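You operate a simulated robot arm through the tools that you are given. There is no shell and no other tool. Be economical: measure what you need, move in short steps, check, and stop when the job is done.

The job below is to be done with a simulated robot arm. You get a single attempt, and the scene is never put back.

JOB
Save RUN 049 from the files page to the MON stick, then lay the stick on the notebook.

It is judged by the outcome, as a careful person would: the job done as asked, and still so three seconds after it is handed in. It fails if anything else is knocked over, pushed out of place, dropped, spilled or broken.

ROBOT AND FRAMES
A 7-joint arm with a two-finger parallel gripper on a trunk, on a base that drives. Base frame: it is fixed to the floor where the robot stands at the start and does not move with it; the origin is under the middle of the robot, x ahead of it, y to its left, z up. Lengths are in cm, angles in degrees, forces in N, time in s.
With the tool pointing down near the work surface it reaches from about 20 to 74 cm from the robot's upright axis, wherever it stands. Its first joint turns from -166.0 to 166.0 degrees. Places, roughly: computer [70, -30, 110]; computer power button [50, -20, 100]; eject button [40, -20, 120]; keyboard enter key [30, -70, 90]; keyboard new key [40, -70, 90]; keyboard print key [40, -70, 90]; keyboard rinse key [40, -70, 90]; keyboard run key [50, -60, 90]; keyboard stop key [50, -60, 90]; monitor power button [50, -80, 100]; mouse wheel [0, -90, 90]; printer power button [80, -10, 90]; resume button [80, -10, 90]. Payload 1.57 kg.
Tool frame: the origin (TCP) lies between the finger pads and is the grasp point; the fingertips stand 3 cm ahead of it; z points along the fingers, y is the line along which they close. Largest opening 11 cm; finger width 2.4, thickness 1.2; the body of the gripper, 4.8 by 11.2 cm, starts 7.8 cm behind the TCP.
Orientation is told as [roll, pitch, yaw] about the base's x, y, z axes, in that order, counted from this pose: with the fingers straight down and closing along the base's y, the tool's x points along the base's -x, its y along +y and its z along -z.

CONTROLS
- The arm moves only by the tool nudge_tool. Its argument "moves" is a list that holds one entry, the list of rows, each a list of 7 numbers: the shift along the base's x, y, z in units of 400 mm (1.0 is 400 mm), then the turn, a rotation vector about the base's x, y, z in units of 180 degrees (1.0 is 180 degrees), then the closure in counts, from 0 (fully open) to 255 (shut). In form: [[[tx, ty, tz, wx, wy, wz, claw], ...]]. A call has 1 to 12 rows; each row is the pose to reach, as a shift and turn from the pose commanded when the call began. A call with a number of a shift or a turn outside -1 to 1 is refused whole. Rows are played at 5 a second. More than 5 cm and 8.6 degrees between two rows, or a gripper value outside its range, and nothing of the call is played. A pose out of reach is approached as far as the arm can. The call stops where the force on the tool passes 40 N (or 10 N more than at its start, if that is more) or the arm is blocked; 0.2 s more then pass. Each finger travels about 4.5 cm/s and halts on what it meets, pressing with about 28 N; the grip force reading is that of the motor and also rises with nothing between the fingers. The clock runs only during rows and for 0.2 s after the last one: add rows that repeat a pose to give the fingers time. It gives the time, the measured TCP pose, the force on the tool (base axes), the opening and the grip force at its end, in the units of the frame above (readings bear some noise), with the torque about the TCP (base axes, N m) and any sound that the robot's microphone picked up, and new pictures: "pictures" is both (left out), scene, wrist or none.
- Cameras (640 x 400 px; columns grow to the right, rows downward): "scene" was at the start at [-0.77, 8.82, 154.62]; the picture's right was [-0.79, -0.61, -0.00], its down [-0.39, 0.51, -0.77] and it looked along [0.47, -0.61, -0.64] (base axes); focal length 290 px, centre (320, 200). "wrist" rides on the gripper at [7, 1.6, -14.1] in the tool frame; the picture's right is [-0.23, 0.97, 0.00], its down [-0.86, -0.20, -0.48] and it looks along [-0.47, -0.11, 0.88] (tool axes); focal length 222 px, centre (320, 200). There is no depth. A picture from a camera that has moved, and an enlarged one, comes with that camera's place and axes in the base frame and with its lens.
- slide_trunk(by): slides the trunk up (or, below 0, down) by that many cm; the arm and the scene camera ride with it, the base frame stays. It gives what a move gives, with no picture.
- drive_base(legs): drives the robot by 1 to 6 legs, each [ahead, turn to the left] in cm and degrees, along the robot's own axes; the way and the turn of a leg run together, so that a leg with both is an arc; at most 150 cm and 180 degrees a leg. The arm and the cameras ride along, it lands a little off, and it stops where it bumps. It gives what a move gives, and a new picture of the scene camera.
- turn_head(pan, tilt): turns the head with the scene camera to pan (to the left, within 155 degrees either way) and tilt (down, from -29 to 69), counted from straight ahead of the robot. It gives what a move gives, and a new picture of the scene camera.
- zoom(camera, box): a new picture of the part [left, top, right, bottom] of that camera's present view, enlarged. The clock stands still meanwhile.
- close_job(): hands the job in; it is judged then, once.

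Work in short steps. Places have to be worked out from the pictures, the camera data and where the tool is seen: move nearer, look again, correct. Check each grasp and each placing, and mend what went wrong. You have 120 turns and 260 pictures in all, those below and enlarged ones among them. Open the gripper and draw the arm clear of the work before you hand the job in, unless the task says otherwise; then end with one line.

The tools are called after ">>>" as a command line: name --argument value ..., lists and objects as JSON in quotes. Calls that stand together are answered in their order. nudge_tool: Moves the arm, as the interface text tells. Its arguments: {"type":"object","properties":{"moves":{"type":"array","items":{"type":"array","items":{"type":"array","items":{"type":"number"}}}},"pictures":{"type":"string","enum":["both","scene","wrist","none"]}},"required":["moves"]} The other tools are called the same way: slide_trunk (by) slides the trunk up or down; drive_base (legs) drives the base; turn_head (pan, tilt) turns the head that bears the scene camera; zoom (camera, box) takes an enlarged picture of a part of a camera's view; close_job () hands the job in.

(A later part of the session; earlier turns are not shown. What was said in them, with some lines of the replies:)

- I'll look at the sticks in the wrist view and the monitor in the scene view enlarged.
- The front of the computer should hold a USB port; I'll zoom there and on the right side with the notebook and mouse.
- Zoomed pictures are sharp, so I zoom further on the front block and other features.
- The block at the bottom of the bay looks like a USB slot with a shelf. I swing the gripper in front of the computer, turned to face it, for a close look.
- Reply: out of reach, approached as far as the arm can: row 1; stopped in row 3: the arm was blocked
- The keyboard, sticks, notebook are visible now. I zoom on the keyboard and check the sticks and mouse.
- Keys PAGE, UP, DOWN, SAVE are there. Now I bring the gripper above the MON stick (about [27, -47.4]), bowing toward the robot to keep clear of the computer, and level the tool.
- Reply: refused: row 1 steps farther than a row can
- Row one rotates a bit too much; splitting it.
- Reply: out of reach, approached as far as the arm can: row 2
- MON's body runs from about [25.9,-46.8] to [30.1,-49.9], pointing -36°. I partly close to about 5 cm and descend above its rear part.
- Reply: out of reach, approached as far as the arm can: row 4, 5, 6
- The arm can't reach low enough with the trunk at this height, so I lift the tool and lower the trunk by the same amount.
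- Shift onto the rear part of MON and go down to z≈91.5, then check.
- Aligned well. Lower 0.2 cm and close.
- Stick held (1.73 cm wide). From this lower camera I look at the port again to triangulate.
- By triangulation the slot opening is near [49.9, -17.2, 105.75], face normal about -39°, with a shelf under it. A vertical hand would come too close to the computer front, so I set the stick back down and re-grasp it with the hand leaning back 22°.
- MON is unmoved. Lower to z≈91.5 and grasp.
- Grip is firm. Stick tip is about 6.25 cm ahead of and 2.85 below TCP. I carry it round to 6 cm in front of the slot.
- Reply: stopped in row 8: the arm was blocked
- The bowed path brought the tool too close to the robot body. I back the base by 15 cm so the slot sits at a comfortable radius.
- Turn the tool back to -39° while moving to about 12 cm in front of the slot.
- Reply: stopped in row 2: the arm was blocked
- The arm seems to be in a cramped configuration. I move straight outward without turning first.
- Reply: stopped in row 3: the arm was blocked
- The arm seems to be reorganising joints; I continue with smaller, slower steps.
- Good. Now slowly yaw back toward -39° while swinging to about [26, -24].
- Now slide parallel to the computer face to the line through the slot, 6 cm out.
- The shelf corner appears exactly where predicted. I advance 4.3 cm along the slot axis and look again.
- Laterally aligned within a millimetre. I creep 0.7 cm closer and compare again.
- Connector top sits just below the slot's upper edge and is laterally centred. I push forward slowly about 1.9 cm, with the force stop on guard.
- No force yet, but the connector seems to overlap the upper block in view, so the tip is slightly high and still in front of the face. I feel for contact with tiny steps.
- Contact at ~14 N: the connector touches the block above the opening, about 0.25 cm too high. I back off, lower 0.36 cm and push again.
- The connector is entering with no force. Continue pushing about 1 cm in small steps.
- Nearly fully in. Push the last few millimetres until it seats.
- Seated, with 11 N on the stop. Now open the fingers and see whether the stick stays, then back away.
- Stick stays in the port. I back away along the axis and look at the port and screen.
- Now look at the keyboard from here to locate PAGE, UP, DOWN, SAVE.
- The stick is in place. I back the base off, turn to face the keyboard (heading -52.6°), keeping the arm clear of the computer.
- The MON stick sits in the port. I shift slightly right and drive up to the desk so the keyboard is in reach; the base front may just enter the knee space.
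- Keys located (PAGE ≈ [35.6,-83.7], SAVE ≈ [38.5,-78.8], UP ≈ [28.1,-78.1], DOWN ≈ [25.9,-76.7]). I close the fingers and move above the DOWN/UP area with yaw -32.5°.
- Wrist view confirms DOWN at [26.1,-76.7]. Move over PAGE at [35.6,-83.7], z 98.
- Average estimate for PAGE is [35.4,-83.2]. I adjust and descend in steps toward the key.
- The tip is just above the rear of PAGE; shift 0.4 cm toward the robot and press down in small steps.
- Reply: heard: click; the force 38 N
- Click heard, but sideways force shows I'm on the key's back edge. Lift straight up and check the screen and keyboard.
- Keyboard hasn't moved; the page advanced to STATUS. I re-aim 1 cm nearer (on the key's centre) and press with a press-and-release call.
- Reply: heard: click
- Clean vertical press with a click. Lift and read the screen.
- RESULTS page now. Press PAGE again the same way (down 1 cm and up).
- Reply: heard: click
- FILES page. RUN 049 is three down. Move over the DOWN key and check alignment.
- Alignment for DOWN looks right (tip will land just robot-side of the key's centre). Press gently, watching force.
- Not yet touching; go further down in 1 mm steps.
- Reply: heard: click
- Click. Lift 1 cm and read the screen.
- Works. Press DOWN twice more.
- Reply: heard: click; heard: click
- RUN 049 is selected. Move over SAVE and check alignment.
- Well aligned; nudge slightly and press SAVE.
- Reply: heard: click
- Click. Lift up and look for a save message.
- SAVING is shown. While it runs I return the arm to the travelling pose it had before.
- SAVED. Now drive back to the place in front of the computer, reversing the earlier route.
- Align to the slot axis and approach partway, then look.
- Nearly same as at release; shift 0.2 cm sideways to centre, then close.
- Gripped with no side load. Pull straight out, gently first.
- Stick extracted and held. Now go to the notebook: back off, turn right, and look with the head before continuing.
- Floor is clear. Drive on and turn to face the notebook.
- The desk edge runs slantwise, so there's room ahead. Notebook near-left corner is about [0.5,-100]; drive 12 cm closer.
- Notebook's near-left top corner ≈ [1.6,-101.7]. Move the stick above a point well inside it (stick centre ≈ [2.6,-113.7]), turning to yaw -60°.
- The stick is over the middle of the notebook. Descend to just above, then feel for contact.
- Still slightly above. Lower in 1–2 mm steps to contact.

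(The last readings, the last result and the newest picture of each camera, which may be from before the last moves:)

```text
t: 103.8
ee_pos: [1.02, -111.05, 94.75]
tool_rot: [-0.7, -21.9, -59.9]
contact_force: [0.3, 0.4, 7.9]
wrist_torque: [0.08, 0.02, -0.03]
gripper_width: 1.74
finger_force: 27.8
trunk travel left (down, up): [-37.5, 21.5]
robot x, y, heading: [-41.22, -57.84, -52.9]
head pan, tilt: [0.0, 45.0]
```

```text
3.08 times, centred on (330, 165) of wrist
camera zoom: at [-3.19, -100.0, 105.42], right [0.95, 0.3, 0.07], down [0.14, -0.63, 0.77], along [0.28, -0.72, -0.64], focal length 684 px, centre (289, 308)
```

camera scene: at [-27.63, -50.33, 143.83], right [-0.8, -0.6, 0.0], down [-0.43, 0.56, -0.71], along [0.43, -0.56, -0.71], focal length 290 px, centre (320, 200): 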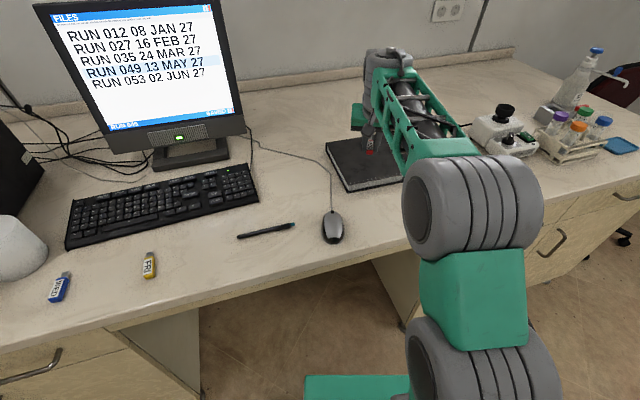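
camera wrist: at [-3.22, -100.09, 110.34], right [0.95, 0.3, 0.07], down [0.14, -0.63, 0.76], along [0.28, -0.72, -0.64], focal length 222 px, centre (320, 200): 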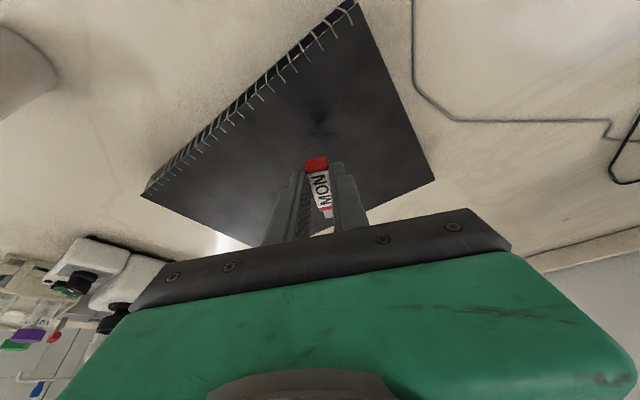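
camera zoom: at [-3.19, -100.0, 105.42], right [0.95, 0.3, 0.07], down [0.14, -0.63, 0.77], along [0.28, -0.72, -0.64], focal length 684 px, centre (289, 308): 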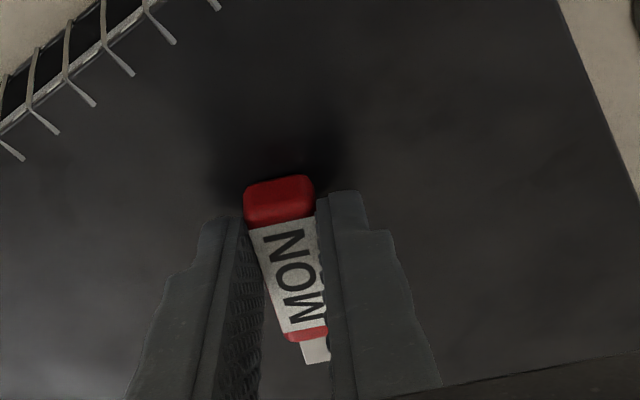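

Contact at 7.9 N: the stick rests on the notebook. Open the fingers slightly, then lift straight up.

>>> nudge_tool --moves '[[[0, 0, 0.001, 0, 0, 0, 230], [0, 0, 0.001, 0, 0, 0, 190], [0, 0, 0.001, 0, 0, 0, 150], [0, 0, 0.001, 0, 0, 0, 150], [0, 0, 0.06, 0, 0, 0, 150], [0, 0, 0.16, 0, 0, 0, 150], [0, 0, 0.26, 0, 0, 0, 150], [0, 0, 0.26, 0, 0, 0, 150]]]'

>>> zoom --camera "wrist" --box '[220, 50, 440, 230]'

```text
t: 105.6
ee_pos: [0.99, -111.02, 105.0]
tool_rot: [-0.7, -21.7, -60.0]
contact_force: [0.0, 0.3, 0.3]
wrist_torque: [-0.01, -0.01, -0.03]
gripper_width: 4.56
finger_force: 0.1
trunk travel left (down, up): [-37.5, 21.5]
robot x, y, heading: [-41.15, -58.51, -53.0]
head pan, tilt: [0.0, 45.0]
camera scene: at [-27.64, -50.31, 143.83], right [-0.8, -0.6, 0.0], down [-0.43, 0.56, -0.71], along [0.43, -0.56, -0.71], focal length 290 px, centre (320, 200)
camera wrist: at [-3.12, -99.95, 115.74], right [0.95, 0.3, 0.07], down [0.14, -0.63, 0.76], along [0.28, -0.72, -0.64], focal length 222 px, centre (320, 200)
```

scene: 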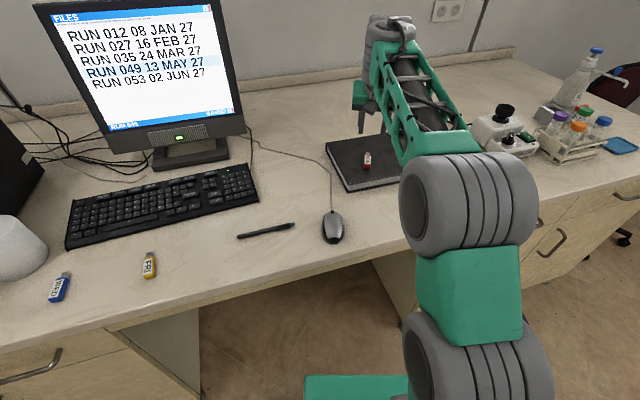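
wrist: 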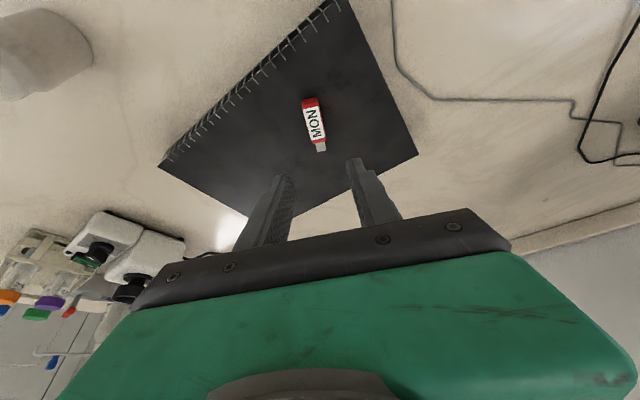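

```text
2.22 times, centred on (330, 140) of wrist
camera zoom: at [-3.12, -99.95, 115.74], right [0.95, 0.3, 0.07], down [0.14, -0.63, 0.76], along [0.28, -0.72, -0.64], focal length 494 px, centre (298, 333)
```

zoom: 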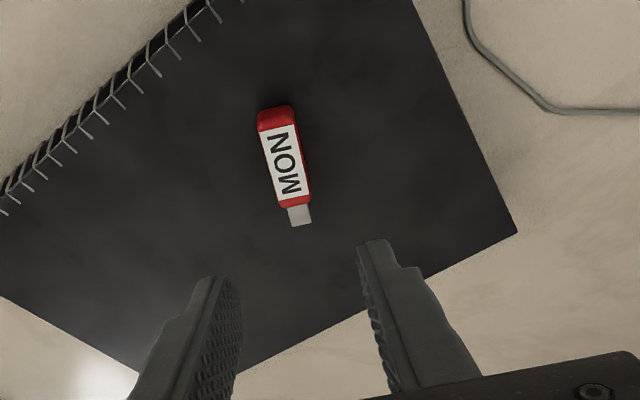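

The MON stick lies flat in the middle of the notebook. Open fully, raise a bit and back the robot away, then hand in.

>>> nudge_tool --moves '[[[0, 0, 0.05, 0, 0, 0, 60], [-0.04, 0.05, 0.1, 0, 0, 0, 0], [-0.08, 0.1, 0.12, 0, 0, 0, 0], [-0.08, 0.1, 0.12, 0, 0, 0, 0]]]' --pictures "none"

>>> drive_base --legs '[[-20, 0]]'

>>> zoom --camera "scene" --box '[40, 0, 440, 250]'

```text
t: 106.6
ee_pos: [-2.16, -107.06, 109.72]
tool_rot: [-0.7, -21.7, -60.0]
contact_force: [-0.3, 0.3, 0.3]
wrist_torque: [-0.01, -0.04, -0.02]
gripper_width: 10.98
finger_force: 0.1
trunk travel left (down, up): [-37.5, 21.5]
robot x, y, heading: [-41.48, -58.19, -52.9]
head pan, tilt: [0.0, 45.0]
```

```text
t: 108.2
ee_pos: [-14.3, -90.87, 109.85]
tool_rot: [-0.7, -21.7, -59.9]
contact_force: [0.0, -0.3, 0.2]
wrist_torque: [0.01, -0.01, 0.0]
gripper_width: 11.0
finger_force: 0.1
trunk travel left (down, up): [-37.5, 21.5]
robot x, y, heading: [-53.27, -41.83, -53.0]
head pan, tilt: [0.0, 45.0]
camera scene: at [-39.76, -34.25, 143.83], right [-0.8, -0.6, 0.0], down [-0.43, 0.56, -0.71], along [0.43, -0.56, -0.71], focal length 290 px, centre (320, 200)
```

scene: 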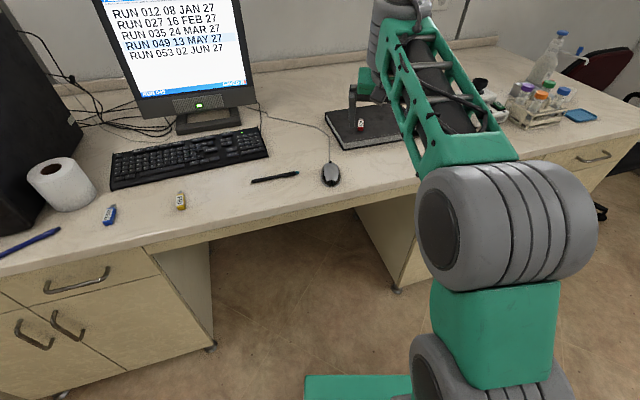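

```text
1.60 times, centred on (240, 125) of scene
camera zoom: at [-39.76, -34.25, 143.83], right [-0.8, -0.6, 0.0], down [-0.43, 0.56, -0.71], along [0.43, -0.56, -0.71], focal length 464 px, centre (448, 320)
```

zoom: 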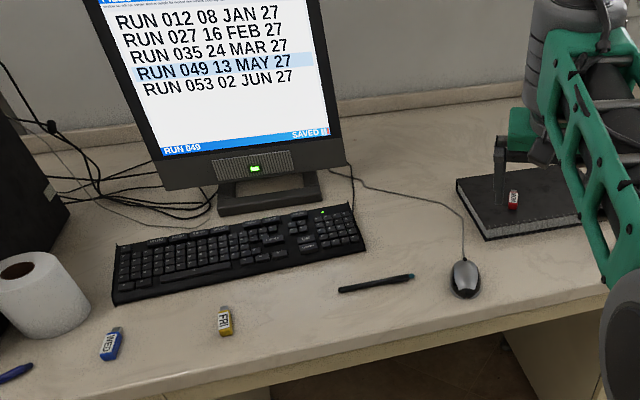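

The screen still shows SAVED, the stick is on the notebook and everything else is in place. Handing in.

>>> close_job

```text
The job is handed in.
```

RUN 049 is saved to the MON stick (the screen reads SAVED), and the stick is lying flat on the notebook, with the gripper open and the arm drawn clear.
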